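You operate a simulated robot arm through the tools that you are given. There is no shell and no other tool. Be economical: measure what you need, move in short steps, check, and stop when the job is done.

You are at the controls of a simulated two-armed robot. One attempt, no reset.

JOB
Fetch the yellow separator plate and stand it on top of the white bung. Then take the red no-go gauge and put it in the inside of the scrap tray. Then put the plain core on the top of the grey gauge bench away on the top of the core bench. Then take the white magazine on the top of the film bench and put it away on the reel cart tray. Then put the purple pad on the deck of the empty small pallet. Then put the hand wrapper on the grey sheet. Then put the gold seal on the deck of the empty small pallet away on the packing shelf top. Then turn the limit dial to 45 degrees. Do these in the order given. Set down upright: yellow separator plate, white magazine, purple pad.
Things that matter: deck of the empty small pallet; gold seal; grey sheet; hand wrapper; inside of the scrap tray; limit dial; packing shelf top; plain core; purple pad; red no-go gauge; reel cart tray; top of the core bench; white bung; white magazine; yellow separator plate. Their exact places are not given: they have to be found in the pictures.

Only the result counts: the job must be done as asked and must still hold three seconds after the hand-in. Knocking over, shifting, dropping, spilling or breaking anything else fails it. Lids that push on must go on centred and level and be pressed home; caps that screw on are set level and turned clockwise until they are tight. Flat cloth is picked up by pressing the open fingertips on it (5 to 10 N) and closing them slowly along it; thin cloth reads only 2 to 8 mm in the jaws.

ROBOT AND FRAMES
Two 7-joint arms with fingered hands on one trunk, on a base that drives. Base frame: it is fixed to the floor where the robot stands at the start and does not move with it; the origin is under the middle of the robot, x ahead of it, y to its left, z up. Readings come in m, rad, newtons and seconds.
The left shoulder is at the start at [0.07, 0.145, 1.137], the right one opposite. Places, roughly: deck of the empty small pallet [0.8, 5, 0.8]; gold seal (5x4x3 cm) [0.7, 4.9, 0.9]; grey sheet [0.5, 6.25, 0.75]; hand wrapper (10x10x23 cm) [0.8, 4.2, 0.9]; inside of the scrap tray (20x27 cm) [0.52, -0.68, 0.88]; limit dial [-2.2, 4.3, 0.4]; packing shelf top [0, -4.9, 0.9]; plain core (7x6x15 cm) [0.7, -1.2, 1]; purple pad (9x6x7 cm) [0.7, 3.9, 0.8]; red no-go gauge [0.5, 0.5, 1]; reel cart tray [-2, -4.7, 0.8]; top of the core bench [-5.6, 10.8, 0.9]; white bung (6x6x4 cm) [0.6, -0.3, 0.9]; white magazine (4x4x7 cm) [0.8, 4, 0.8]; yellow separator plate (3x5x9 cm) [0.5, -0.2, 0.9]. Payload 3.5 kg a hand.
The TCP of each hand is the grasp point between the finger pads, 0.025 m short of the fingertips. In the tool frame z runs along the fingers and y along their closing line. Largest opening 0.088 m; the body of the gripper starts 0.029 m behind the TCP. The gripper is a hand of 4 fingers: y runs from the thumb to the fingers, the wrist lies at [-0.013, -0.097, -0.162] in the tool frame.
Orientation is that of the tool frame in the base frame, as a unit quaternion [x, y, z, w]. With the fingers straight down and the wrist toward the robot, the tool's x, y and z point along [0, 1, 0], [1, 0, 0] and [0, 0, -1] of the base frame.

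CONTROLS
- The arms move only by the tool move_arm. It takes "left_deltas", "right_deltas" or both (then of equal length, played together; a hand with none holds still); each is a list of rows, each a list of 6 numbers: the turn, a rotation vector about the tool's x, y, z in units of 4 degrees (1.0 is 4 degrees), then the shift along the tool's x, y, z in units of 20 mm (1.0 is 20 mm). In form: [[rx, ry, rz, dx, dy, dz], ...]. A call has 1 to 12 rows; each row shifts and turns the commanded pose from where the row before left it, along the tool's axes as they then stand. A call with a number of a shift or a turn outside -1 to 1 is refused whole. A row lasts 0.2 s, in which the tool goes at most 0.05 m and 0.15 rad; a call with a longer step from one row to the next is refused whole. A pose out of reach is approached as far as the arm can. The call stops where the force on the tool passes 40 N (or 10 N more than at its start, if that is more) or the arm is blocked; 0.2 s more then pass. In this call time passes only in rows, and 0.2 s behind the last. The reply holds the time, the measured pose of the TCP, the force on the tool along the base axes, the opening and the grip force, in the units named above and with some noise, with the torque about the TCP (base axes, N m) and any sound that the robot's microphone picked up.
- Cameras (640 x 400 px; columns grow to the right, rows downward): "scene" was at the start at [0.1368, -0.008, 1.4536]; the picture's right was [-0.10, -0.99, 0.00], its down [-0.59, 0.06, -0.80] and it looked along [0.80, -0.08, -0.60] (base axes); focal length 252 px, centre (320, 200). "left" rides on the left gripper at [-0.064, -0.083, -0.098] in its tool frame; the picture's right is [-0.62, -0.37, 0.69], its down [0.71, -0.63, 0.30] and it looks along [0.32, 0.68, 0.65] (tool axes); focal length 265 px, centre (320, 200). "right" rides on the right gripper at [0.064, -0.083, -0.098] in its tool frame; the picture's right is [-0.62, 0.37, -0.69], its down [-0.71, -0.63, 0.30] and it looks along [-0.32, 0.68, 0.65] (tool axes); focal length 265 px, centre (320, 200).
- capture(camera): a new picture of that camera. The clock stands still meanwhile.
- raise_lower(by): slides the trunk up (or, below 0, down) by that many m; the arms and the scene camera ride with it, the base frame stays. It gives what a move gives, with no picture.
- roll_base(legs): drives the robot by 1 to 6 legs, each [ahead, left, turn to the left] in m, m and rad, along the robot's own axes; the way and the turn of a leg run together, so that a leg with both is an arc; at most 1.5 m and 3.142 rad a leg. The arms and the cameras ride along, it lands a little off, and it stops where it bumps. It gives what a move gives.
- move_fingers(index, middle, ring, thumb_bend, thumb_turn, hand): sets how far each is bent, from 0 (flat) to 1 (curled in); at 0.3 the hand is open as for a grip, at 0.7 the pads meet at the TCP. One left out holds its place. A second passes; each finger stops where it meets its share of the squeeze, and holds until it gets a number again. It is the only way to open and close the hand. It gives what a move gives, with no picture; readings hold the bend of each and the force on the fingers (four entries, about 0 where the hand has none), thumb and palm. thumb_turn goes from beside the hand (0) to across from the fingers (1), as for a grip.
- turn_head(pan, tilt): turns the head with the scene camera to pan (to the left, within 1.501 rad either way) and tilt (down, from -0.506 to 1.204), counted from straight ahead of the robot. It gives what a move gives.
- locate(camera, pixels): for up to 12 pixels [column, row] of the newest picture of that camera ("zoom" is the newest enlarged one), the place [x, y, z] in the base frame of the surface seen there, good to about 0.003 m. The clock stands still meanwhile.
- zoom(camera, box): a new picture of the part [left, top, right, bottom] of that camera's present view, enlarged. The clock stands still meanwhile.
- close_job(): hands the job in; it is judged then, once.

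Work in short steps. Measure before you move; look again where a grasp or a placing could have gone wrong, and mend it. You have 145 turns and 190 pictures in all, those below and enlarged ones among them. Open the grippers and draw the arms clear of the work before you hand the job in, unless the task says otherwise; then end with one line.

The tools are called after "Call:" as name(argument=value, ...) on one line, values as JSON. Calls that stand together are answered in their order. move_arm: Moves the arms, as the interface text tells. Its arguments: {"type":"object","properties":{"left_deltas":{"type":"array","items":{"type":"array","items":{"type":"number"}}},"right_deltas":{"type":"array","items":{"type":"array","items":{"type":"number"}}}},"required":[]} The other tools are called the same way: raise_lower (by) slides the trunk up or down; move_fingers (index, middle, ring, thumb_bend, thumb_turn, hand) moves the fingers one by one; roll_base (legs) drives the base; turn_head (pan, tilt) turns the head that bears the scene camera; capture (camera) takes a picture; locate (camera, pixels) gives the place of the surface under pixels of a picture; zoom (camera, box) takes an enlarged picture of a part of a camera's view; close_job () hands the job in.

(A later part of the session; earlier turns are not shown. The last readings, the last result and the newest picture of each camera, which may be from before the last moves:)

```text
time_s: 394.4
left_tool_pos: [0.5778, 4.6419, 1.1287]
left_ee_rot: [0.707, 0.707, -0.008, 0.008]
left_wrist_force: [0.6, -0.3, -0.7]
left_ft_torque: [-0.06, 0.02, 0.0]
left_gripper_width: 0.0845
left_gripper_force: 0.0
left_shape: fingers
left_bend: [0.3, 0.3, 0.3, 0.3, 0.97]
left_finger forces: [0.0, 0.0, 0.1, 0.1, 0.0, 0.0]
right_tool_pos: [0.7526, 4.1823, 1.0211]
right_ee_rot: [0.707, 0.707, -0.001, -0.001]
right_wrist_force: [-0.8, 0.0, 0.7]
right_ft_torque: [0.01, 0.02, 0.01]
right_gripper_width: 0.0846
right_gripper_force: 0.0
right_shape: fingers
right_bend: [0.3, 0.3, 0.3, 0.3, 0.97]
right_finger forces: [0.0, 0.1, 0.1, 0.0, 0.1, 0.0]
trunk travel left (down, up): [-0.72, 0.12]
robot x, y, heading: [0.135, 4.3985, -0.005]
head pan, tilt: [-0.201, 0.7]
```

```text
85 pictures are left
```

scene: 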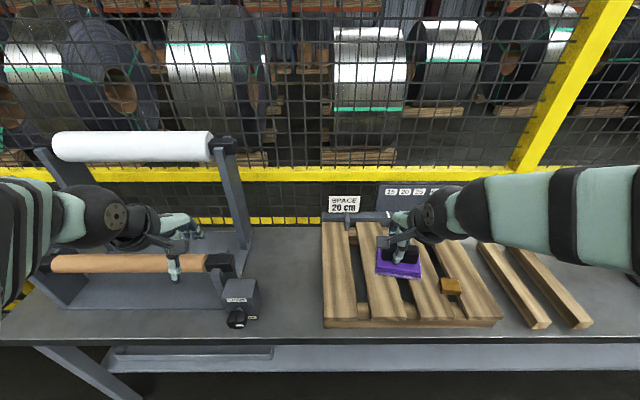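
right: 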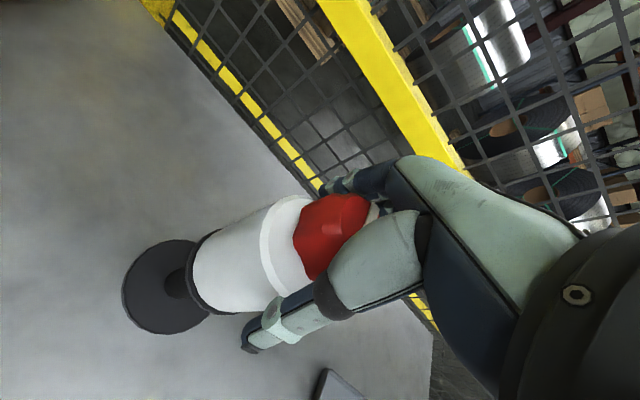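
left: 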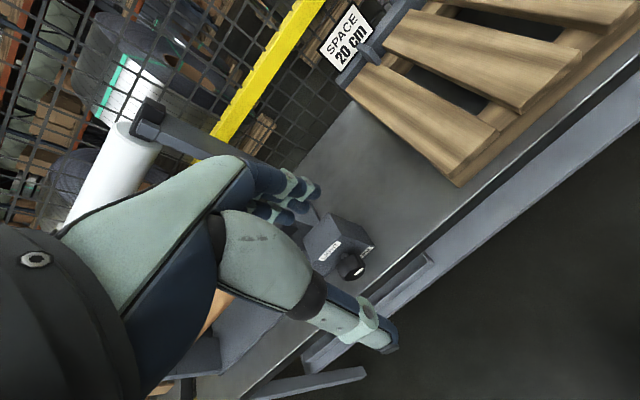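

Thumb extends well onto the white body. Close the hand.

Call:
move_arm(right_deltas=[[0, 0, 0, 0, 0, 0.12], [0, 0, 0, 0, 0, 0]])

Call:
move_fingers(hand="right", index=0.7, middle=0.7, ring=0.7, thumb_bend=0.7)

Call:
zoom(camera="right", box=[140, 160, 400, 360])

```text
time_s: 395.0
left_tool_pos: [0.5787, 4.6413, 1.1286]
left_ee_rot: [0.708, 0.706, -0.007, 0.007]
left_wrist_force: [-0.3, 0.1, 0.0]
left_ft_torque: [0.0, 0.03, 0.0]
left_gripper_width: 0.0843
left_gripper_force: 0.1
left_shape: fingers
left_bend: [0.3, 0.3, 0.3, 0.3, 0.97]
left_finger forces: [0.0, 0.0, 0.0, 0.1, 0.1, 0.1]
right_tool_pos: [0.7517, 4.1822, 1.0181]
right_ee_rot: [0.707, 0.707, -0.001, 0.0]
right_wrist_force: [-0.3, 0.2, -0.8]
right_ft_torque: [0.04, 0.02, -0.01]
right_gripper_width: 0.0841
right_gripper_force: 0.1
right_shape: fingers
right_bend: [0.3, 0.3, 0.3, 0.3, 0.97]
right_finger forces: [0.1, 0.0, 0.0, 0.1, 0.0, 0.0]
trunk travel left (down, up): [-0.72, 0.12]
robot x, y, heading: [0.132, 4.4028, 0.002]
head pan, tilt: [-0.201, 0.7]
```

```text
time_s: 396.0
left_tool_pos: [0.579, 4.6415, 1.1285]
left_ee_rot: [0.707, 0.707, -0.008, 0.007]
left_wrist_force: [-0.1, 0.2, 0.5]
left_ft_torque: [0.02, 0.03, 0.01]
left_gripper_width: 0.0843
left_gripper_force: 0.0
left_shape: fingers
left_bend: [0.3, 0.3, 0.3, 0.3, 0.97]
left_finger forces: [0.1, 0.0, 0.0, 0.0, 0.0, 0.1]
right_tool_pos: [0.7533, 4.1831, 1.0178]
right_ee_rot: [0.707, 0.708, 0.0, -0.001]
right_wrist_force: [3.1, -1.2, 2.4]
right_ft_torque: [-0.2, -0.62, 0.01]
right_gripper_width: 0.0563
right_gripper_force: 23.9
right_shape: fingers
right_bend: [0.45, 0.51, 0.59, 0.44, 0.95]
right_finger forces: [9.9, 8.4, 6.8, 0.1, 23.8, 0.0]
trunk travel left (down, up): [-0.72, 0.12]
robot x, y, heading: [0.1337, 4.3966, -0.007]
head pan, tilt: [-0.201, 0.7]
```

```text
2.00 times, centred on (270, 260) of right
```

zoom: 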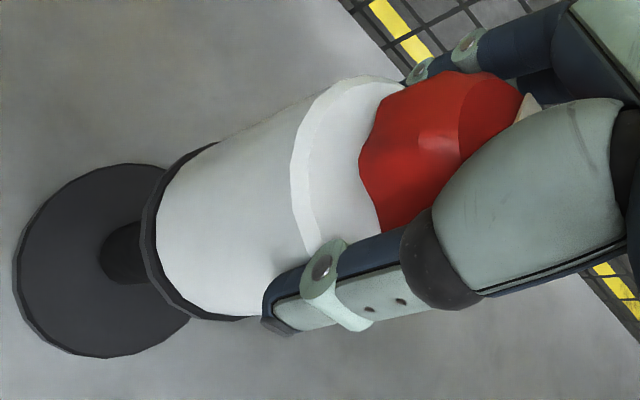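

Solid grip on the white body. Tighten a bit, lift slowly.

Call:
move_fingers(hand="right", index=0.78, middle=0.78, ring=0.78, thumb_bend=0.76)

Call:
move_arm(right_deltas=[[0, 0, 0, 0, 0, -0.4], [0, 0, 0, 0, 0, -0.6], [0, 0, 0, 0, 0, -0.8], [0, 0, 0, 0, 0, -0.8], [0, 0, 0, 0, 0, -0.8]])

Call:
capture(camera="right")

```text
time_s: 397.0
left_tool_pos: [0.5769, 4.6414, 1.1293]
left_ee_rot: [0.707, 0.707, -0.008, 0.008]
left_wrist_force: [-0.2, -0.6, 0.7]
left_ft_torque: [0.03, -0.03, -0.07]
left_gripper_width: 0.0845
left_gripper_force: 0.0
left_shape: fingers
left_bend: [0.3, 0.3, 0.3, 0.3, 0.97]
left_finger forces: [0.1, 0.0, 0.0, 0.0, 0.0, 0.0]
right_tool_pos: [0.7513, 4.1824, 1.0185]
right_ee_rot: [0.707, 0.707, 0.0, 0.0]
right_wrist_force: [-1.1, -0.2, 0.9]
right_ft_torque: [-0.13, -0.29, 0.01]
right_gripper_width: 0.0554
right_gripper_force: 28.4
right_shape: fingers
right_bend: [0.44, 0.51, 0.59, 0.51, 0.92]
right_finger forces: [11.7, 8.9, 6.7, 0.0, 29.4, 0.0]
trunk travel left (down, up): [-0.72, 0.12]
robot x, y, heading: [0.1335, 4.4002, -0.003]
head pan, tilt: [-0.201, 0.7]
```

```text
time_s: 398.2
left_tool_pos: [0.5788, 4.6409, 1.1286]
left_ee_rot: [0.707, 0.707, -0.008, 0.007]
left_wrist_force: [0.6, 0.3, -0.5]
left_ft_torque: [0.02, 0.02, 0.0]
left_gripper_width: 0.0846
left_gripper_force: 0.0
left_shape: fingers
left_bend: [0.3, 0.3, 0.3, 0.3, 0.97]
left_finger forces: [0.0, 0.0, 0.0, 0.0, 0.1, 0.0]
right_tool_pos: [0.7534, 4.1829, 1.0869]
right_ee_rot: [0.707, 0.707, 0.0, -0.001]
right_wrist_force: [0.0, 0.4, -6.7]
right_ft_torque: [0.02, -0.02, 0.01]
right_gripper_width: 0.055
right_gripper_force: 27.2
right_shape: fingers
right_bend: [0.44, 0.52, 0.6, 0.52, 0.92]
right_finger forces: [11.0, 8.1, 6.9, 0.0, 27.9, 0.0]
trunk travel left (down, up): [-0.72, 0.12]
robot x, y, heading: [0.1344, 4.4026, -0.003]
head pan, tilt: [-0.201, 0.7]
```

```text
83 pictures are left
```

right: 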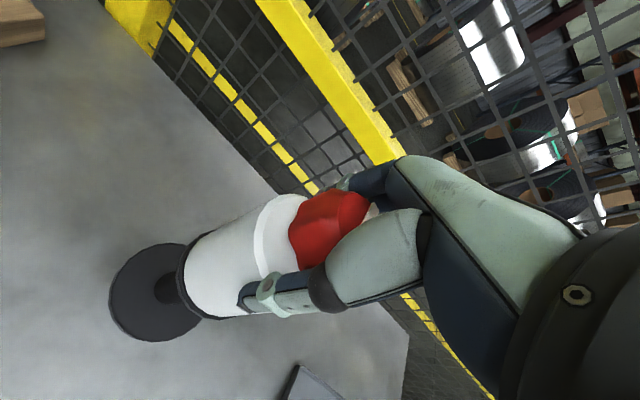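

Whole wrapper lifted (6.7 N). Raise, retract, raise trunk, then slide left 2.05 m to the sheet bench.

Call:
move_arm(right_deltas=[[0, 0, 0, 0, 0, -1], [0, 0, 0, 0, 0, -1], [0, 0, 0, 0, 0, -1], [0, 0, 0, 0, -1, -1], [0, 0, 0, 0, -1, -1], [0, 0, 0, 0, -1, 0], [0, 0, 0, 0, -1, 0], [0, 0, 0, 0, -1, 0], [0, 0, 0, 0, -1, 0], [0, 0, 0, 0, -0.8, 0]])

Call:
raise_lower(by=0.1)

Call:
roll_base(legs=[[-0.15, 0, 0], [0, 1.0, 0], [0, 1.05, 0]])

Call:
turn_head(pan=0.0, tilt=0.7)

Call:
capture(camera="scene")

```text
time_s: 400.4
left_tool_pos: [0.5788, 4.641, 1.1284]
left_ee_rot: [0.707, 0.707, -0.007, 0.007]
left_wrist_force: [-1.1, -1.1, 0.4]
left_ft_torque: [-0.02, 0.02, 0.01]
left_gripper_width: 0.0845
left_gripper_force: 0.2
left_shape: fingers
left_bend: [0.3, 0.3, 0.3, 0.3, 0.97]
left_finger forces: [0.1, 0.1, 0.0, 0.1, 0.0, 0.0]
right_tool_pos: [0.6147, 4.1827, 1.187]
right_ee_rot: [0.707, 0.707, 0.0, 0.0]
right_wrist_force: [0.7, 0.8, -6.8]
right_ft_torque: [0.0, -0.06, -0.01]
right_gripper_width: 0.0545
right_gripper_force: 26.7
right_shape: fingers
right_bend: [0.44, 0.52, 0.6, 0.53, 0.92]
right_finger forces: [11.5, 8.2, 7.1, 0.0, 27.1, 0.0]
trunk travel left (down, up): [-0.72, 0.12]
robot x, y, heading: [0.1319, 4.4023, -0.001]
head pan, tilt: [-0.201, 0.7]
```

```text
time_s: 401.8
left_tool_pos: [0.5794, 4.6411, 1.2286]
left_ee_rot: [0.708, 0.707, -0.007, 0.007]
left_wrist_force: [-0.3, 0.1, -0.2]
left_ft_torque: [-0.02, 0.02, 0.03]
left_gripper_width: 0.0845
left_gripper_force: 0.0
left_shape: fingers
left_bend: [0.3, 0.3, 0.3, 0.3, 0.97]
left_finger forces: [0.1, 0.0, 0.0, 0.0, 0.0, 0.0]
right_tool_pos: [0.6172, 4.1824, 1.2869]
right_ee_rot: [0.707, 0.707, -0.001, -0.001]
right_wrist_force: [0.0, -0.1, -7.0]
right_ft_torque: [0.0, -0.03, 0.02]
right_gripper_width: 0.0545
right_gripper_force: 26.5
right_shape: fingers
right_bend: [0.44, 0.52, 0.6, 0.53, 0.92]
right_finger forces: [11.1, 8.3, 7.4, 0.0, 26.7, 0.0]
trunk travel left (down, up): [-0.82, 0.02]
robot x, y, heading: [0.1307, 4.4045, -0.002]
head pan, tilt: [-0.201, 0.7]
```

```text
time_s: 412.8
left_tool_pos: [0.4106, 6.6766, 1.2288]
left_ee_rot: [0.701, 0.713, -0.008, 0.006]
left_wrist_force: [0.3, -0.2, 0.3]
left_ft_torque: [0.02, 0.0, 0.01]
left_gripper_width: 0.0845
left_gripper_force: 0.1
left_shape: fingers
left_bend: [0.3, 0.3, 0.3, 0.3, 0.97]
left_finger forces: [0.0, 0.0, 0.0, 0.0, 0.1, 0.1]
right_tool_pos: [0.4532, 6.2194, 1.2856]
right_ee_rot: [0.703, 0.711, 0.0, -0.001]
right_wrist_force: [-0.5, 0.8, -6.5]
right_ft_torque: [0.01, -0.03, 0.02]
right_gripper_width: 0.0543
right_gripper_force: 26.9
right_shape: fingers
right_bend: [0.44, 0.52, 0.6, 0.53, 0.92]
right_finger forces: [10.8, 8.3, 7.6, 0.0, 26.2, 0.0]
trunk travel left (down, up): [-0.82, 0.02]
robot x, y, heading: [-0.0339, 6.4324, 0.006]
head pan, tilt: [-0.201, 0.7]
```

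```text
time_s: 413.6
left_tool_pos: [0.4098, 6.6784, 1.2281]
left_ee_rot: [0.702, 0.712, -0.008, 0.006]
left_wrist_force: [0.2, -0.5, 0.0]
left_ft_torque: [0.03, -0.05, 0.02]
left_gripper_width: 0.0845
left_gripper_force: 0.1
left_shape: fingers
left_bend: [0.3, 0.3, 0.3, 0.3, 0.97]
left_finger forces: [0.1, 0.1, 0.1, 0.1, 0.0, 0.1]
right_tool_pos: [0.4538, 6.2198, 1.2866]
right_ee_rot: [0.703, 0.711, -0.001, -0.001]
right_wrist_force: [0.2, 0.4, -6.7]
right_ft_torque: [-0.03, -0.07, 0.01]
right_gripper_width: 0.0543
right_gripper_force: 27.1
right_shape: fingers
right_bend: [0.44, 0.52, 0.6, 0.53, 0.92]
right_finger forces: [11.1, 8.3, 7.5, 0.0, 26.4, 0.0]
trunk travel left (down, up): [-0.82, 0.02]
robot x, y, heading: [-0.0312, 6.4316, 0.012]
head pan, tilt: [0.0, 0.7]
```

```text
82 pictures are left
```

scene: 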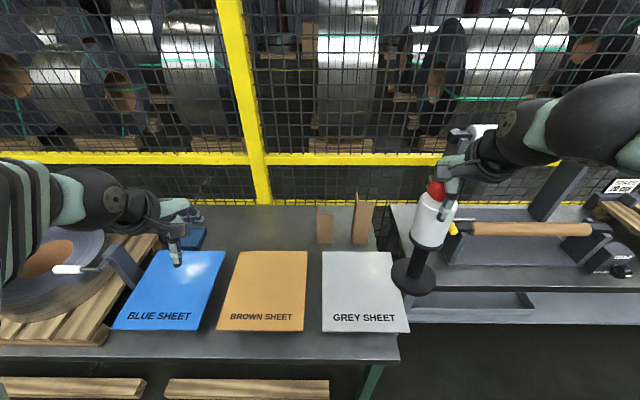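

Call:
locate(camera="scene", pixels=[[326, 256], [390, 256], [402, 328], [326, 328], [360, 290], [362, 220], [325, 230], [455, 228], [480, 228], [390, 235]])

Call:
capture(camera="right")

```text
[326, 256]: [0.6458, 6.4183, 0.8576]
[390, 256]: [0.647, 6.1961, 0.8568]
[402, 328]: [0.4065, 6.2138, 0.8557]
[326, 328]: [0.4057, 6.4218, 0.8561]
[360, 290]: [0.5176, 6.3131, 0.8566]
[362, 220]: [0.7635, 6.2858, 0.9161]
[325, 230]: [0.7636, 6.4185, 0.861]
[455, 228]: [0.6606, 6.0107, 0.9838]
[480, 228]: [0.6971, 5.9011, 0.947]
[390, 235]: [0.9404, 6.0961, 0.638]
```

```text
81 pictures are left
```

right: 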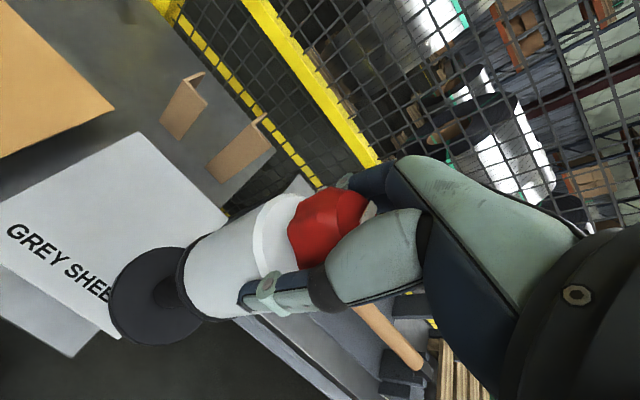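

Sheet centre ≈(0.526,6.313), z 0.8565. Move over and lower to ~3 cm above.

Call:
move_arm(right_deltas=[[0, 0, 0, 0.92, 0.77, 0], [0, 0, 0, 0.92, 0.77, 0], [0, 0, 0, 0.92, 0.77, 0], [0, 0, 0, 0.92, 0.77, 0], [0, 0, 0, 0.92, 0.77, 0], [0, 0, 0, 0, 0, 1], [0, 0, 0, 0, 0, 1], [0, 0, 0, 0, 0, 1], [0, 0, 0, 0, 0, 1], [0, 0, 0, 0, 0, 1], [0, 0, 0, 0, 0, 1], [0, 0, 0, 0, 0, 1]])

Call:
capture(camera="right")

Call:
zoom(camera="scene", box=[260, 170, 460, 350])

```text
time_s: 416.2
left_tool_pos: [0.4105, 6.6763, 1.2289]
left_ee_rot: [0.702, 0.712, -0.008, 0.007]
left_wrist_force: [0.2, 0.3, 0.2]
left_ft_torque: [0.03, -0.01, 0.03]
left_gripper_width: 0.0845
left_gripper_force: 0.0
left_shape: fingers
left_bend: [0.3, 0.3, 0.3, 0.3, 0.97]
left_finger forces: [0.0, 0.0, 0.0, 0.1, 0.0, 0.0]
right_tool_pos: [0.5298, 6.3133, 1.1461]
right_ee_rot: [0.702, 0.712, -0.001, 0.0]
right_wrist_force: [0.4, 0.3, -6.9]
right_ft_torque: [-0.02, -0.07, 0.0]
right_gripper_width: 0.0542
right_gripper_force: 26.2
right_shape: fingers
right_bend: [0.44, 0.52, 0.6, 0.53, 0.92]
right_finger forces: [10.9, 8.2, 7.9, 0.1, 25.7, 0.1]
trunk travel left (down, up): [-0.82, 0.02]
robot x, y, heading: [-0.0293, 6.4337, 0.012]
head pan, tilt: [0.0, 0.7]
```

```text
80 pictures are left
```

right: 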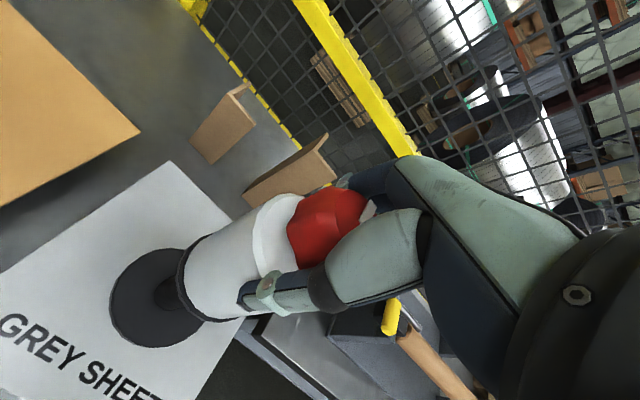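

```text
2.22 times, centred on (360, 260) of scene
```

zoom: 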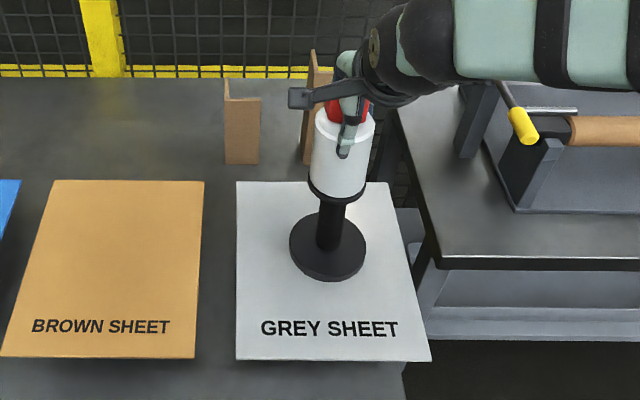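

Call:
move_arm(right_deltas=[[0, 0, 0, 0, 0, 1], [0, 0, 0, 0, 0, 0.9], [0, 0, 0, 0, 0, 0.2], [0, 0, 0, 0, 0, 0.2], [0, 0, 0, 0, 0, 0.1], [0, 0, 0, 0, 0, 0]])

Call:
move_arm(right_deltas=[[0, 0, 0, 0, 0, 0.1], [0, 0, 0, 0, 0, 0.1], [0, 0, 0, 0, 0, 0]])

```text
time_s: 417.6
left_tool_pos: [0.4096, 6.6768, 1.228]
left_ee_rot: [0.702, 0.712, -0.008, 0.007]
left_wrist_force: [0.1, -0.9, 0.5]
left_ft_torque: [0.01, -0.04, -0.02]
left_gripper_width: 0.0845
left_gripper_force: 0.1
left_shape: fingers
left_bend: [0.3, 0.3, 0.3, 0.3, 0.97]
left_finger forces: [0.0, 0.0, 0.1, 0.0, 0.0, 0.1]
right_tool_pos: [0.5301, 6.3127, 1.0992]
right_ee_rot: [0.702, 0.712, 0.0, -0.001]
right_wrist_force: [0.1, -0.2, -5.9]
right_ft_torque: [-0.01, -0.1, 0.02]
right_gripper_width: 0.0546
right_gripper_force: 25.7
right_shape: fingers
right_bend: [0.44, 0.52, 0.6, 0.53, 0.92]
right_finger forces: [11.4, 8.2, 7.8, 0.0, 25.8, 0.0]
trunk travel left (down, up): [-0.82, 0.02]
robot x, y, heading: [-0.0332, 6.4335, 0.006]
head pan, tilt: [0.0, 0.7]
```

```text
time_s: 418.4
left_tool_pos: [0.4075, 6.6781, 1.2297]
left_ee_rot: [0.702, 0.712, -0.007, 0.008]
left_wrist_force: [0.1, 0.3, -0.6]
left_ft_torque: [0.01, -0.02, -0.01]
left_gripper_width: 0.0843
left_gripper_force: 0.1
left_shape: fingers
left_bend: [0.3, 0.3, 0.3, 0.3, 0.97]
left_finger forces: [0.0, 0.1, 0.0, 0.1, 0.0, 0.0]
right_tool_pos: [0.5287, 6.3125, 1.0969]
right_ee_rot: [0.703, 0.711, 0.002, 0.002]
right_wrist_force: [-2.1, -1.7, 7.7]
right_ft_torque: [-0.06, -0.23, 0.01]
right_gripper_width: 0.0545
right_gripper_force: 28.3
right_shape: fingers
right_bend: [0.44, 0.52, 0.6, 0.53, 0.92]
right_finger forces: [12.1, 8.0, 8.4, 0.1, 27.8, 0.0]
trunk travel left (down, up): [-0.82, 0.02]
robot x, y, heading: [-0.0333, 6.4336, 0.009]
head pan, tilt: [0.0, 0.7]
```

Seated on the sheet. Release and rise.

Call:
move_fingers(hand="right", index=0.36, middle=0.42, ring=0.48, thumb_bend=0.4)

Call:
move_fingers(hand="right", index=0.25, middle=0.25, ring=0.25, thumb_bend=0.25)

Call:
move_arm(right_deltas=[[0, 0, 0, 0, 0, -0.4], [0, 0, 0, 0, 0, -0.8], [0, 0, 0, 0, 0, -1], [0, 0, 0, 0, 0, -1], [0, 0, 0, 0, 0, -1], [0, 0, 0, 0, 0, -1]])

Call:
capture(camera="right")

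Call:
zoom(camera="scene", box=[260, 170, 460, 350])

```text
time_s: 419.4
left_tool_pos: [0.4094, 6.6793, 1.228]
left_ee_rot: [0.702, 0.712, -0.008, 0.007]
left_wrist_force: [-0.3, 0.0, -0.9]
left_ft_torque: [-0.02, 0.0, 0.02]
left_gripper_width: 0.0844
left_gripper_force: 0.0
left_shape: fingers
left_bend: [0.3, 0.3, 0.3, 0.3, 0.97]
left_finger forces: [0.1, 0.0, 0.0, 0.0, 0.1, 0.1]
right_tool_pos: [0.5275, 6.3133, 1.0945]
right_ee_rot: [0.703, 0.711, 0.0, 0.0]
right_wrist_force: [-1.6, -0.5, -1.9]
right_ft_torque: [0.02, 0.02, -0.01]
right_gripper_width: 0.0693
right_gripper_force: 0.8
right_shape: fingers
right_bend: [0.36, 0.42, 0.48, 0.39, 0.97]
right_finger forces: [0.0, 0.0, 0.0, 0.1, 1.0, 0.1]
trunk travel left (down, up): [-0.82, 0.02]
robot x, y, heading: [-0.0326, 6.4334, 0.009]
head pan, tilt: [0.0, 0.7]
```

```text
time_s: 420.4
left_tool_pos: [0.4108, 6.6785, 1.2283]
left_ee_rot: [0.702, 0.712, -0.007, 0.008]
left_wrist_force: [0.7, 0.0, -0.2]
left_ft_torque: [-0.03, 0.03, 0.0]
left_gripper_width: 0.0843
left_gripper_force: 0.0
left_shape: fingers
left_bend: [0.3, 0.3, 0.3, 0.3, 0.97]
left_finger forces: [0.1, 0.0, 0.0, 0.1, 0.0, 0.0]
right_tool_pos: [0.5283, 6.3133, 1.0943]
right_ee_rot: [0.702, 0.712, -0.001, -0.001]
right_wrist_force: [1.0, 0.4, -1.1]
right_ft_torque: [-0.01, 0.01, 0.02]
right_gripper_width: 0.094
right_gripper_force: 0.1
right_shape: fingers
right_bend: [0.25, 0.25, 0.25, 0.25, 0.97]
right_finger forces: [0.0, 0.1, 0.0, 0.0, 0.0, 0.0]
trunk travel left (down, up): [-0.82, 0.02]
robot x, y, heading: [-0.0343, 6.4326, 0.002]
head pan, tilt: [0.0, 0.7]
```

```text
time_s: 421.8
left_tool_pos: [0.4087, 6.6781, 1.2295]
left_ee_rot: [0.703, 0.712, -0.008, 0.007]
left_wrist_force: [-0.4, -0.3, -0.9]
left_ft_torque: [0.01, -0.01, 0.02]
left_gripper_width: 0.0844
left_gripper_force: 0.0
left_shape: fingers
left_bend: [0.3, 0.3, 0.3, 0.3, 0.97]
left_finger forces: [0.1, 0.1, 0.0, 0.0, 0.0, 0.0]
right_tool_pos: [0.529, 6.3134, 1.1993]
right_ee_rot: [0.703, 0.711, -0.001, -0.001]
right_wrist_force: [-0.5, 0.7, -1.0]
right_ft_torque: [-0.01, -0.04, 0.01]
right_gripper_width: 0.0939
right_gripper_force: 0.0
right_shape: fingers
right_bend: [0.25, 0.25, 0.25, 0.25, 0.97]
right_finger forces: [0.1, 0.0, 0.1, 0.0, 0.1, 0.0]
trunk travel left (down, up): [-0.82, 0.02]
robot x, y, heading: [-0.0317, 6.435, 0.012]
head pan, tilt: [0.0, 0.7]
```

```text
78 pictures are left
```

right: 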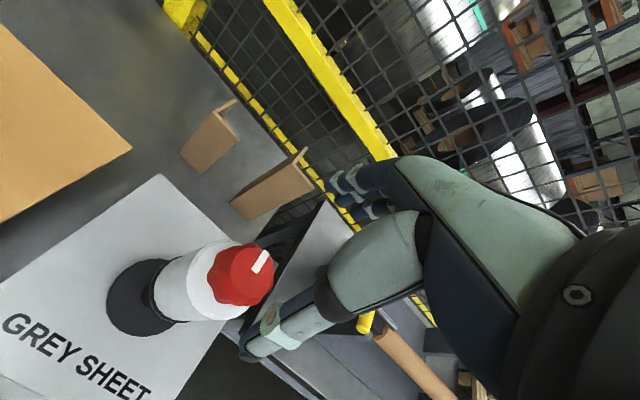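

```text
2.22 times, centred on (360, 260) of scene
```

zoom: 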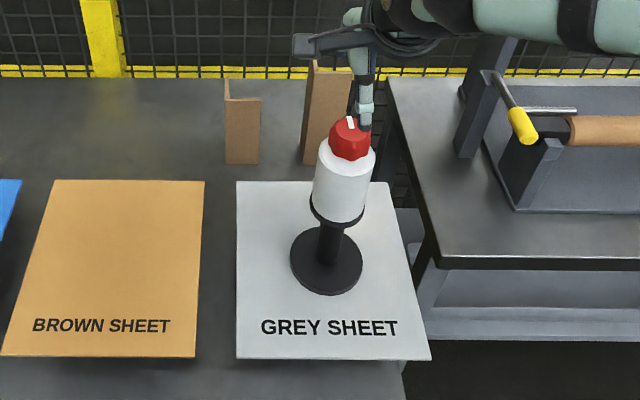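

Wrapper stands on the grey sheet. Retract the hand and slide right to the pallet for the gold seal.

Call:
move_arm(right_deltas=[[0, 0, 0, 0, 0, -1], [0, 0, 0, 0, 0, -1], [0, 0, 0, 0, -1, 0], [0, 0, 0, 0, -1, 0], [0, 0, 0, 0, -1, 0], [0, 0, 0, 0, -1, 0]])

Call:
roll_base(legs=[[0, -0.7, -0.006], [0, -0.67, 0]])

Call:
capture(camera="scene")

```text
time_s: 423.2
left_tool_pos: [0.4084, 6.6782, 1.2298]
left_ee_rot: [0.702, 0.712, -0.007, 0.007]
left_wrist_force: [0.2, 0.4, -0.6]
left_ft_torque: [-0.03, -0.02, 0.04]
left_gripper_width: 0.0843
left_gripper_force: 0.1
left_shape: fingers
left_bend: [0.3, 0.3, 0.3, 0.3, 0.97]
left_finger forces: [0.1, 0.0, 0.0, 0.1, 0.0, 0.1]
right_tool_pos: [0.4471, 6.3124, 1.2403]
right_ee_rot: [0.702, 0.712, 0.0, 0.0]
right_wrist_force: [0.1, -0.4, 0.1]
right_ft_torque: [0.02, 0.01, -0.02]
right_gripper_width: 0.0941
right_gripper_force: 0.0
right_shape: fingers
right_bend: [0.25, 0.25, 0.25, 0.25, 0.97]
right_finger forces: [0.0, 0.1, 0.0, 0.0, 0.1, 0.1]
trunk travel left (down, up): [-0.82, 0.02]
robot x, y, heading: [-0.031, 6.4369, 0.011]
head pan, tilt: [0.0, 0.7]
```

```text
time_s: 430.3
left_tool_pos: [0.4155, 5.2987, 1.2283]
left_ee_rot: [0.706, 0.708, -0.007, 0.008]
left_wrist_force: [-0.1, -0.2, 0.0]
left_ft_torque: [0.0, 0.01, 0.0]
left_gripper_width: 0.0844
left_gripper_force: 0.1
left_shape: fingers
left_bend: [0.3, 0.3, 0.3, 0.3, 0.97]
left_finger forces: [0.0, 0.0, 0.0, 0.0, 0.0, 0.0]
right_tool_pos: [0.4529, 4.9333, 1.2396]
right_ee_rot: [0.706, 0.709, -0.001, 0.0]
right_wrist_force: [0.2, 0.3, 0.2]
right_ft_torque: [0.0, 0.0, 0.0]
right_gripper_width: 0.0941
right_gripper_force: 0.1
right_shape: fingers
right_bend: [0.25, 0.25, 0.25, 0.25, 0.97]
right_finger forces: [0.0, 0.1, 0.0, 0.0, 0.0, 0.0]
trunk travel left (down, up): [-0.82, 0.02]
robot x, y, heading: [-0.0248, 5.0573, -0.0]
head pan, tilt: [0.0, 0.7]
```

```text
76 pictures are left
```

scene: 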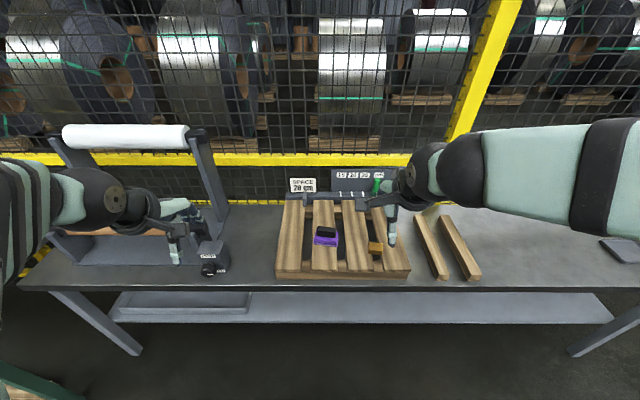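

Call:
roll_base(legs=[[0.13, 0, 0]])

Call:
raise_lower(by=-0.1)

Call:
zoom(camera="right", box=[100, 180, 340, 380])

Call:
zoom(camera="scene", box=[330, 220, 450, 310])

```text
time_s: 431.6
left_tool_pos: [0.5407, 5.2987, 1.2307]
left_ee_rot: [0.704, 0.71, -0.007, 0.009]
left_wrist_force: [-0.6, 0.5, -0.3]
left_ft_torque: [0.0, 0.0, 0.02]
left_gripper_width: 0.0843
left_gripper_force: 0.1
left_shape: fingers
left_bend: [0.3, 0.3, 0.3, 0.3, 0.97]
left_finger forces: [0.1, 0.1, 0.1, 0.1, 0.1, 0.0]
right_tool_pos: [0.5797, 4.9321, 1.2397]
right_ee_rot: [0.704, 0.71, 0.001, 0.002]
right_wrist_force: [0.6, 0.0, 0.5]
right_ft_torque: [-0.01, -0.05, -0.02]
right_gripper_width: 0.0943
right_gripper_force: 0.1
right_shape: fingers
right_bend: [0.25, 0.25, 0.25, 0.25, 0.97]
right_finger forces: [0.1, 0.1, 0.1, 0.0, 0.1, 0.0]
trunk travel left (down, up): [-0.82, 0.02]
robot x, y, heading: [0.1018, 5.057, 0.003]
head pan, tilt: [0.0, 0.7]
```

```text
time_s: 432.9
left_tool_pos: [0.5444, 5.2992, 1.1286]
left_ee_rot: [0.705, 0.71, -0.008, 0.007]
left_wrist_force: [-0.3, 0.7, -0.5]
left_ft_torque: [0.03, 0.0, -0.01]
left_gripper_width: 0.0843
left_gripper_force: 0.1
left_shape: fingers
left_bend: [0.3, 0.3, 0.3, 0.3, 0.97]
left_finger forces: [0.0, 0.0, 0.0, 0.0, 0.1, 0.0]
right_tool_pos: [0.5822, 4.9321, 1.1397]
right_ee_rot: [0.705, 0.709, 0.0, -0.001]
right_wrist_force: [-0.5, 0.3, 0.1]
right_ft_torque: [0.02, -0.03, -0.01]
right_gripper_width: 0.0941
right_gripper_force: 0.0
right_shape: fingers
right_bend: [0.25, 0.25, 0.25, 0.25, 0.97]
right_finger forces: [0.0, 0.0, 0.0, 0.1, 0.0, 0.1]
trunk travel left (down, up): [-0.72, 0.12]
robot x, y, heading: [0.1016, 5.0558, -0.001]
head pan, tilt: [0.0, 0.7]
```

```text
2.00 times, centred on (220, 280) of right
```

zoom: 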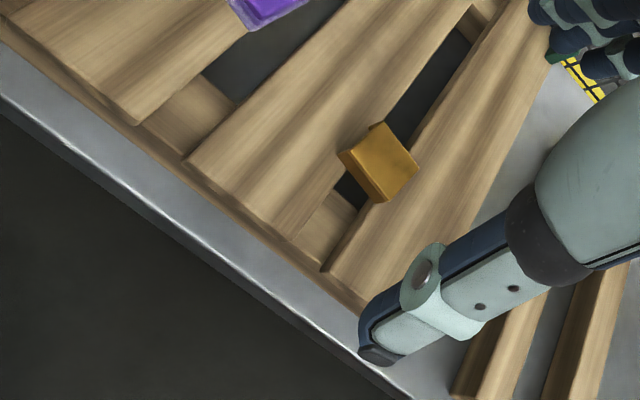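

```text
4.44 times, centred on (390, 265) of scene
```

zoom: 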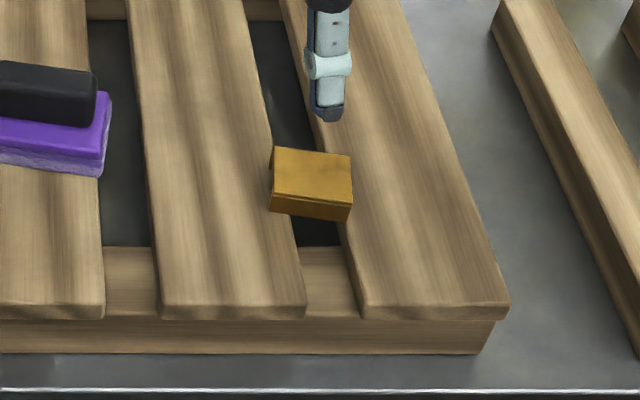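

Call:
locate(camera="zoom", pixels=[[280, 155], [345, 162], [347, 195], [277, 190], [312, 175], [280, 207], [345, 214], [312, 215], [271, 165], [250, 190], [365, 200]])

Call:
zoom(camera="right", box=[250, 225, 330, 300])

Call:
locate(camera="zoom", pixels=[[300, 110], [450, 210], [330, 290], [180, 160], [320, 190], [160, 165], [300, 315], [120, 200], [290, 85]])

```text
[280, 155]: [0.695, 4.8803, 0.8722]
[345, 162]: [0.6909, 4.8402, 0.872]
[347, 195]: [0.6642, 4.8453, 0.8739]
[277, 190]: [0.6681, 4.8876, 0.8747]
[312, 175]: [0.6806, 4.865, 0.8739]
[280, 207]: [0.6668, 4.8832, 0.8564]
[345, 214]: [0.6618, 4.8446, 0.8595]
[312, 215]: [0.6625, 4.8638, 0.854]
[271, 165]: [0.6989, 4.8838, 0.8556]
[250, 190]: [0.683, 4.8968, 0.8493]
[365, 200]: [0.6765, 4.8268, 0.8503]
```

```text
5.33 times, centred on (290, 262) of right
```

zoom: 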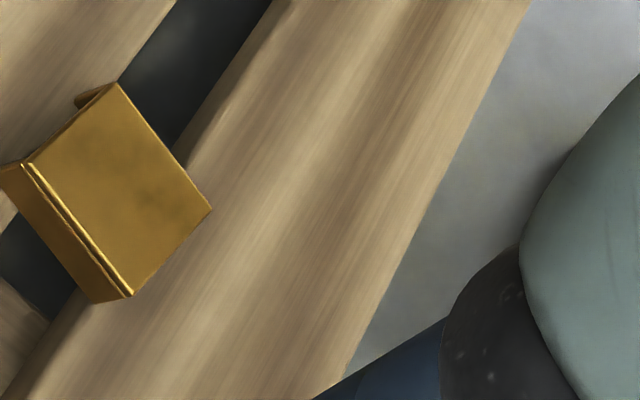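

```text
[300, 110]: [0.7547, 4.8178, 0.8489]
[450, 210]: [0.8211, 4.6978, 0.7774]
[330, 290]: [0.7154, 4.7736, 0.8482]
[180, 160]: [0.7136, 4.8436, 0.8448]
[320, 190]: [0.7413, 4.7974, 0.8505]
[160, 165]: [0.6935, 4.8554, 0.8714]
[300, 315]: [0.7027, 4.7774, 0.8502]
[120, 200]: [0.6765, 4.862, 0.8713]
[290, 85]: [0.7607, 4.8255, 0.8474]
```

Seal top plate centre ≈(0.679,4.863), z 0.873, on deck z 0.85, yaw ≈-5°. Move above.

Call:
move_fingers(hand="right", index=0.35, middle=0.35, ring=0.35, thumb_bend=0.35)

Call:
move_arm(right_deltas=[[0, 0, 0, -0.345, 0.485, 0.9], [0, 0, 0, -0.345, 0.485, 0.9], [0, 0, 0, -0.345, 0.485, 0.9], [0, 0, 0, -0.345, 0.485, 0.9], [0, 0, 0, -0.345, 0.485, 0.9], [0, 0, 0, -0.345, 0.485, 0.9], [0, 0, 0, -0.345, 0.485, 0.9], [0, 0, 0, -0.345, 0.485, 0.9], [0, 0, 0, -0.345, 0.485, 0.9], [0, 0, 0, -0.345, 0.485, 0.9], [0, 0, 1, 0, 0, 0]])

Call:
zoom(camera="right", box=[160, 190, 360, 350])

```text
time_s: 433.9
left_tool_pos: [0.5439, 5.2985, 1.1288]
left_ee_rot: [0.704, 0.71, -0.007, 0.008]
left_wrist_force: [-1.0, 0.1, 0.3]
left_ft_torque: [0.03, 0.02, 0.0]
left_gripper_width: 0.0845
left_gripper_force: 0.1
left_shape: fingers
left_bend: [0.3, 0.3, 0.3, 0.3, 0.97]
left_finger forces: [0.0, 0.0, 0.0, 0.0, 0.0, 0.0]
right_tool_pos: [0.5816, 4.9328, 1.1404]
right_ee_rot: [0.704, 0.71, 0.0, 0.001]
right_wrist_force: [-0.5, -0.6, 1.1]
right_ft_torque: [-0.02, 0.0, 0.01]
right_gripper_width: 0.0748
right_gripper_force: 0.0
right_shape: fingers
right_bend: [0.35, 0.35, 0.35, 0.35, 0.97]
right_finger forces: [0.0, 0.1, 0.1, 0.1, 0.1, 0.0]
trunk travel left (down, up): [-0.72, 0.12]
robot x, y, heading: [0.1034, 5.056, 0.004]
head pan, tilt: [0.0, 0.7]
```

```text
time_s: 436.4
left_tool_pos: [0.5449, 5.299, 1.1284]
left_ee_rot: [0.705, 0.709, -0.009, 0.008]
left_wrist_force: [-0.5, -0.2, -0.3]
left_ft_torque: [-0.01, -0.02, 0.02]
left_gripper_width: 0.0845
left_gripper_force: 0.0
left_shape: fingers
left_bend: [0.3, 0.3, 0.3, 0.3, 0.97]
left_finger forces: [0.1, 0.0, 0.0, 0.0, 0.0, 0.1]
right_tool_pos: [0.6793, 4.8645, 0.9594]
right_ee_rot: [0.729, 0.684, -0.001, 0.001]
right_wrist_force: [0.4, 0.9, 0.5]
right_ft_torque: [-0.01, 0.0, 0.02]
right_gripper_width: 0.075
right_gripper_force: 0.1
right_shape: fingers
right_bend: [0.35, 0.35, 0.35, 0.35, 0.97]
right_finger forces: [0.0, 0.0, 0.1, 0.0, 0.0, 0.0]
trunk travel left (down, up): [-0.72, 0.12]
robot x, y, heading: [0.1035, 5.0572, -0.002]
head pan, tilt: [0.0, 0.7]
```

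```text
2.50 times, centred on (260, 270) of right
```

zoom: 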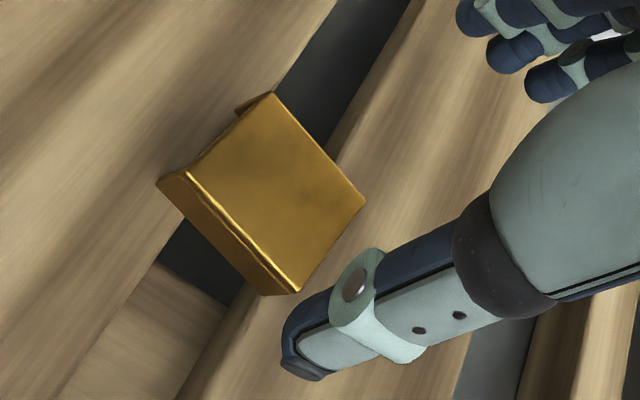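

Aligned. Descend to ~0.881 and grip gently.

Call:
move_arm(right_deltas=[[0, 0, 0, 0, 0, 1], [0, 0, 0, 0, 0, 1], [0, 0, 0, 0, 0, 1], [0, 0, 0, 0, 0, 0.9], [0, 0, 0, 0, 0, 0]])

Call:
move_fingers(hand="right", index=0.7, middle=0.7, ring=0.7, thumb_bend=0.7)

Call:
zoom(camera="right", box=[180, 180, 380, 340])

```text
time_s: 437.6
left_tool_pos: [0.5447, 5.2981, 1.1292]
left_ee_rot: [0.704, 0.71, -0.008, 0.008]
left_wrist_force: [0.0, -0.3, 0.1]
left_ft_torque: [-0.01, -0.01, -0.02]
left_gripper_width: 0.0844
left_gripper_force: 0.0
left_shape: fingers
left_bend: [0.3, 0.3, 0.3, 0.3, 0.97]
left_finger forces: [0.0, 0.0, 0.0, 0.1, 0.0, 0.1]
right_tool_pos: [0.6786, 4.8627, 0.8818]
right_ee_rot: [0.729, 0.685, 0.0, 0.0]
right_wrist_force: [1.2, 0.3, 0.7]
right_ft_torque: [-0.05, -0.02, -0.03]
right_gripper_width: 0.0749
right_gripper_force: 0.0
right_shape: fingers
right_bend: [0.35, 0.35, 0.35, 0.35, 0.97]
right_finger forces: [0.0, 0.0, 0.0, 0.1, 0.1, 0.0]
trunk travel left (down, up): [-0.72, 0.12]
robot x, y, heading: [0.1039, 5.0571, 0.006]
head pan, tilt: [0.0, 0.7]
```

```text
time_s: 438.6
left_tool_pos: [0.5445, 5.2974, 1.1287]
left_ee_rot: [0.705, 0.709, -0.007, 0.007]
left_wrist_force: [0.7, 0.1, -0.5]
left_ft_torque: [-0.02, 0.01, -0.02]
left_gripper_width: 0.0847
left_gripper_force: 0.1
left_shape: fingers
left_bend: [0.3, 0.3, 0.3, 0.3, 0.97]
left_finger forces: [0.0, 0.0, 0.0, 0.0, 0.0, 0.0]
right_tool_pos: [0.6796, 4.863, 0.8813]
right_ee_rot: [0.729, 0.684, -0.001, 0.0]
right_wrist_force: [-0.2, -0.2, -0.1]
right_ft_torque: [-0.04, 0.02, 0.04]
right_gripper_width: 0.0314
right_gripper_force: 14.2
right_shape: fingers
right_bend: [0.59, 0.64, 0.66, 0.54, 0.94]
right_finger forces: [6.5, 5.0, 2.6, 0.0, 14.1, 0.0]
trunk travel left (down, up): [-0.72, 0.12]
robot x, y, heading: [0.0999, 5.0564, 0.0]
head pan, tilt: [0.0, 0.7]
```

```text
2.50 times, centred on (280, 260) of right
```

zoom: 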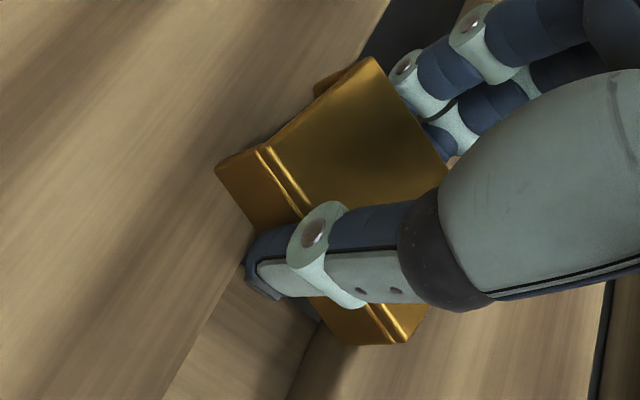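

Gripped with three fingers (14 N). Lift and check.

Call:
move_arm(right_deltas=[[0, 0, 0, 0, 0, -0.4], [0, 0, 0, 0, 0, -0.8], [0, 0, 0, 0, 0, -1], [0, 0, 0, 0, 0, -1], [0, 0, 0, 0, 0, -1], [0, 0, 0, 0, 0, -1], [0, 0, 0, 0, 0, -1], [0, 0, 0, 0, 0, -1], [0, 0, 0, 0, 0, -1], [0, 0, 0, 0, 0, -1], [0, 0, -1, 0, -1, 0], [0, 0, 0, 0, -1, 0]])

Call:
capture(camera="right")

Call:
zoom(camera="scene", box=[260, 180, 460, 310])

```text
time_s: 441.1
left_tool_pos: [0.5442, 5.299, 1.129]
left_ee_rot: [0.704, 0.71, -0.007, 0.008]
left_wrist_force: [1.0, 0.3, 0.6]
left_ft_torque: [-0.01, 0.0, 0.03]
left_gripper_width: 0.0843
left_gripper_force: 0.0
left_shape: fingers
left_bend: [0.3, 0.3, 0.3, 0.3, 0.97]
left_finger forces: [0.1, 0.0, 0.0, 0.1, 0.0, 0.0]
right_tool_pos: [0.6371, 4.8639, 1.0668]
right_ee_rot: [0.705, 0.71, 0.0, 0.0]
right_wrist_force: [0.2, 0.2, -0.1]
right_ft_torque: [-0.03, 0.02, -0.01]
right_gripper_width: 0.0311
right_gripper_force: 13.9
right_shape: fingers
right_bend: [0.59, 0.64, 0.66, 0.54, 0.94]
right_finger forces: [6.5, 5.0, 2.6, 0.0, 14.0, 0.0]
trunk travel left (down, up): [-0.72, 0.12]
robot x, y, heading: [0.0998, 5.0536, 0.001]
head pan, tilt: [0.0, 0.7]
```

```text
70 pictures are left
```

right: 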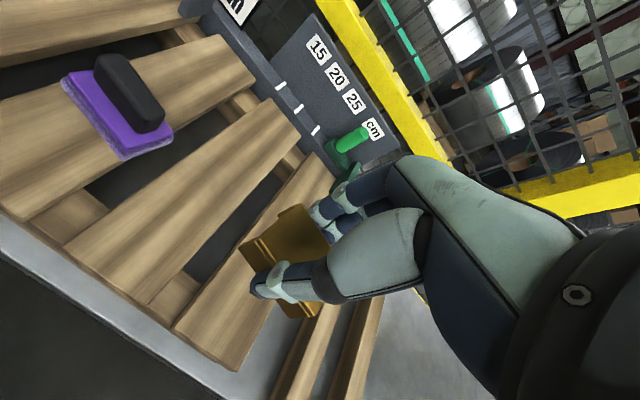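

```text
3.08 times, centred on (360, 245) of scene
```

zoom: 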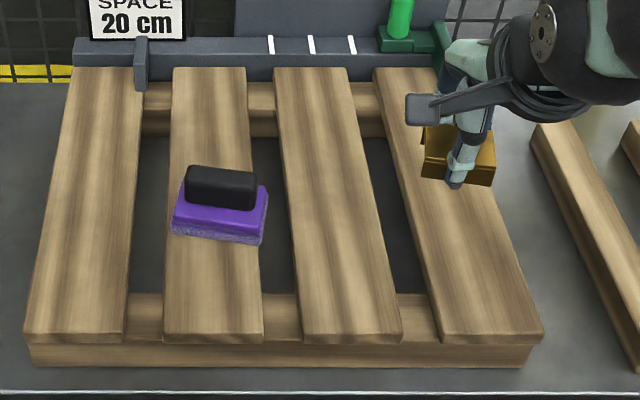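

Seal secured. Retract, then drive to the packing shelf.

Call:
move_arm(right_deltas=[[0, 0, 0, 0, -1, 0], [0, 0, 0, 0, -1, 0], [0, 0, 0, 0, -0.8, 0]])

Call:
roll_base(legs=[[-0.13, 0, 0], [0, -1.0, 0], [0, -1.05, 0], [-0.45, 0, 0], [0, -1.5, 0], [0, -1.5, 0]])

Call:
roll_base(legs=[[0, -1.5, 0], [0, 0, -1.571], [0.8, 0, 0], [0.8, 0, 0]])

Call:
turn_head(pan=0.3, tilt=0.5)

Call:
capture(camera="scene")

```text
time_s: 441.9
left_tool_pos: [0.5437, 5.298, 1.1289]
left_ee_rot: [0.705, 0.71, -0.007, 0.008]
left_wrist_force: [0.7, 0.9, -0.4]
left_ft_torque: [0.0, -0.01, 0.02]
left_gripper_width: 0.0846
left_gripper_force: 0.1
left_shape: fingers
left_bend: [0.3, 0.3, 0.3, 0.3, 0.97]
left_finger forces: [0.0, 0.0, 0.1, 0.1, 0.0, 0.0]
right_tool_pos: [0.5829, 4.8642, 1.0632]
right_ee_rot: [0.705, 0.709, -0.001, 0.0]
right_wrist_force: [0.1, 0.9, -1.0]
right_ft_torque: [0.02, 0.01, 0.05]
right_gripper_width: 0.0313
right_gripper_force: 13.9
right_shape: fingers
right_bend: [0.59, 0.64, 0.66, 0.54, 0.94]
right_finger forces: [6.4, 4.9, 2.5, 0.0, 14.1, 0.1]
trunk travel left (down, up): [-0.72, 0.12]
robot x, y, heading: [0.0996, 5.0603, 0.005]
head pan, tilt: [0.0, 0.7]
```

```text
time_s: 469.4
left_tool_pos: [-0.1397, 0.241, 1.1287]
left_ee_rot: [0.714, 0.7, -0.007, 0.007]
left_wrist_force: [-0.6, 1.0, -0.5]
left_ft_torque: [0.0, -0.02, 0.0]
left_gripper_width: 0.0846
left_gripper_force: 0.1
left_shape: fingers
left_bend: [0.3, 0.3, 0.3, 0.3, 0.97]
left_finger forces: [0.0, 0.1, 0.0, 0.0, 0.1, 0.1]
right_tool_pos: [-0.1119, -0.1945, 1.0638]
right_ee_rot: [0.715, 0.7, 0.0, 0.0]
right_wrist_force: [-0.4, -0.5, -0.2]
right_ft_torque: [-0.01, 0.02, 0.03]
right_gripper_width: 0.031
right_gripper_force: 14.4
right_shape: fingers
right_bend: [0.59, 0.64, 0.66, 0.54, 0.94]
right_finger forces: [6.4, 4.9, 2.6, 0.0, 14.1, 0.1]
trunk travel left (down, up): [-0.72, 0.12]
robot x, y, heading: [-0.5897, 0.0086, -0.022]
head pan, tilt: [0.0, 0.7]
```

```text
time_s: 488.5
left_tool_pos: [-0.4368, -3.5421, 1.1287]
left_ee_rot: [1.0, -0.018, -0.011, -0.001]
left_wrist_force: [0.1, -1.0, -0.2]
left_ft_torque: [0.0, 0.0, 0.0]
left_gripper_width: 0.0844
left_gripper_force: 0.0
left_shape: fingers
left_bend: [0.3, 0.3, 0.3, 0.3, 0.97]
left_finger forces: [0.0, 0.0, 0.0, 0.0, 0.0, 0.1]
right_tool_pos: [-0.8708, -3.5629, 1.0645]
right_ee_rot: [1.0, -0.02, 0.0, 0.0]
right_wrist_force: [0.3, -0.4, -0.8]
right_ft_torque: [-0.03, -0.01, 0.04]
right_gripper_width: 0.0306
right_gripper_force: 13.6
right_shape: fingers
right_bend: [0.6, 0.64, 0.66, 0.54, 0.94]
right_finger forces: [6.4, 4.7, 2.5, 0.0, 13.6, 0.0]
trunk travel left (down, up): [-0.72, 0.12]
robot x, y, heading: [-0.6556, -3.0909, -1.609]
head pan, tilt: [0.0, 0.7]
```

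```text
time_s: 489.3
left_tool_pos: [-0.4365, -3.5447, 1.1283]
left_ee_rot: [1.0, -0.018, -0.011, 0.0]
left_wrist_force: [-0.9, -0.4, -0.3]
left_ft_torque: [0.01, 0.0, -0.01]
left_gripper_width: 0.0844
left_gripper_force: 0.1
left_shape: fingers
left_bend: [0.3, 0.3, 0.3, 0.3, 0.97]
left_finger forces: [0.0, 0.0, 0.1, 0.0, 0.0, 0.0]
right_tool_pos: [-0.8719, -3.5642, 1.0643]
right_ee_rot: [1.0, -0.02, 0.0, -0.001]
right_wrist_force: [0.0, 0.4, -1.0]
right_ft_torque: [0.02, -0.03, 0.02]
right_gripper_width: 0.0308
right_gripper_force: 13.4
right_shape: fingers
right_bend: [0.6, 0.64, 0.66, 0.54, 0.94]
right_finger forces: [6.4, 4.7, 2.6, 0.1, 13.7, 0.1]
trunk travel left (down, up): [-0.72, 0.12]
robot x, y, heading: [-0.6577, -3.0932, -1.615]
head pan, tilt: [0.3, 0.499]
```

```text
68 pictures are left
```

scene: 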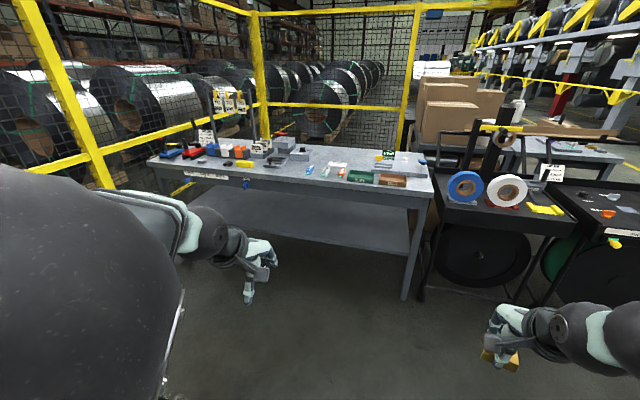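

Call:
zoom(camera="scene", box=[140, 100, 450, 300])

Call:
locate(camera="zoom", pixels=[[330, 150], [380, 170], [340, 120], [420, 110], [300, 145], [40, 130], [575, 180], [450, 170], [360, 145], [250, 165], [555, 130]])

```text
2.00 times, centred on (295, 200) of scene
```

zoom: 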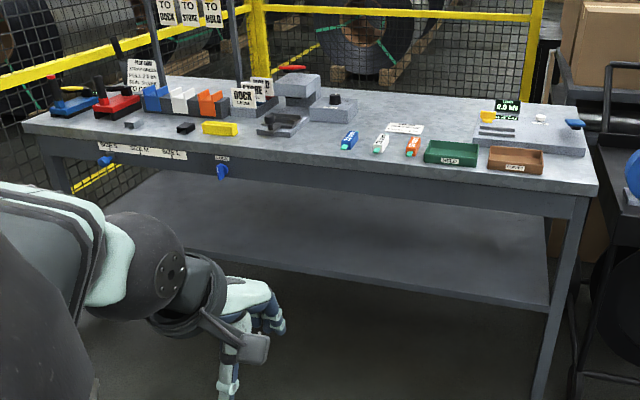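

```text
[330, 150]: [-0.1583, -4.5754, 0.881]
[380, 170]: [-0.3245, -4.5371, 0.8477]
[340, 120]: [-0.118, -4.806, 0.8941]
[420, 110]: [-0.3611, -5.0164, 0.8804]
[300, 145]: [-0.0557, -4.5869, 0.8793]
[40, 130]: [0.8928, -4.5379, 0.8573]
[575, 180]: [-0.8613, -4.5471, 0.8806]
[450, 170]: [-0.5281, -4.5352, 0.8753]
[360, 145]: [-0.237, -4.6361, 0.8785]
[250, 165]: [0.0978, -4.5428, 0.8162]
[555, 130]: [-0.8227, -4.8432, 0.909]
```

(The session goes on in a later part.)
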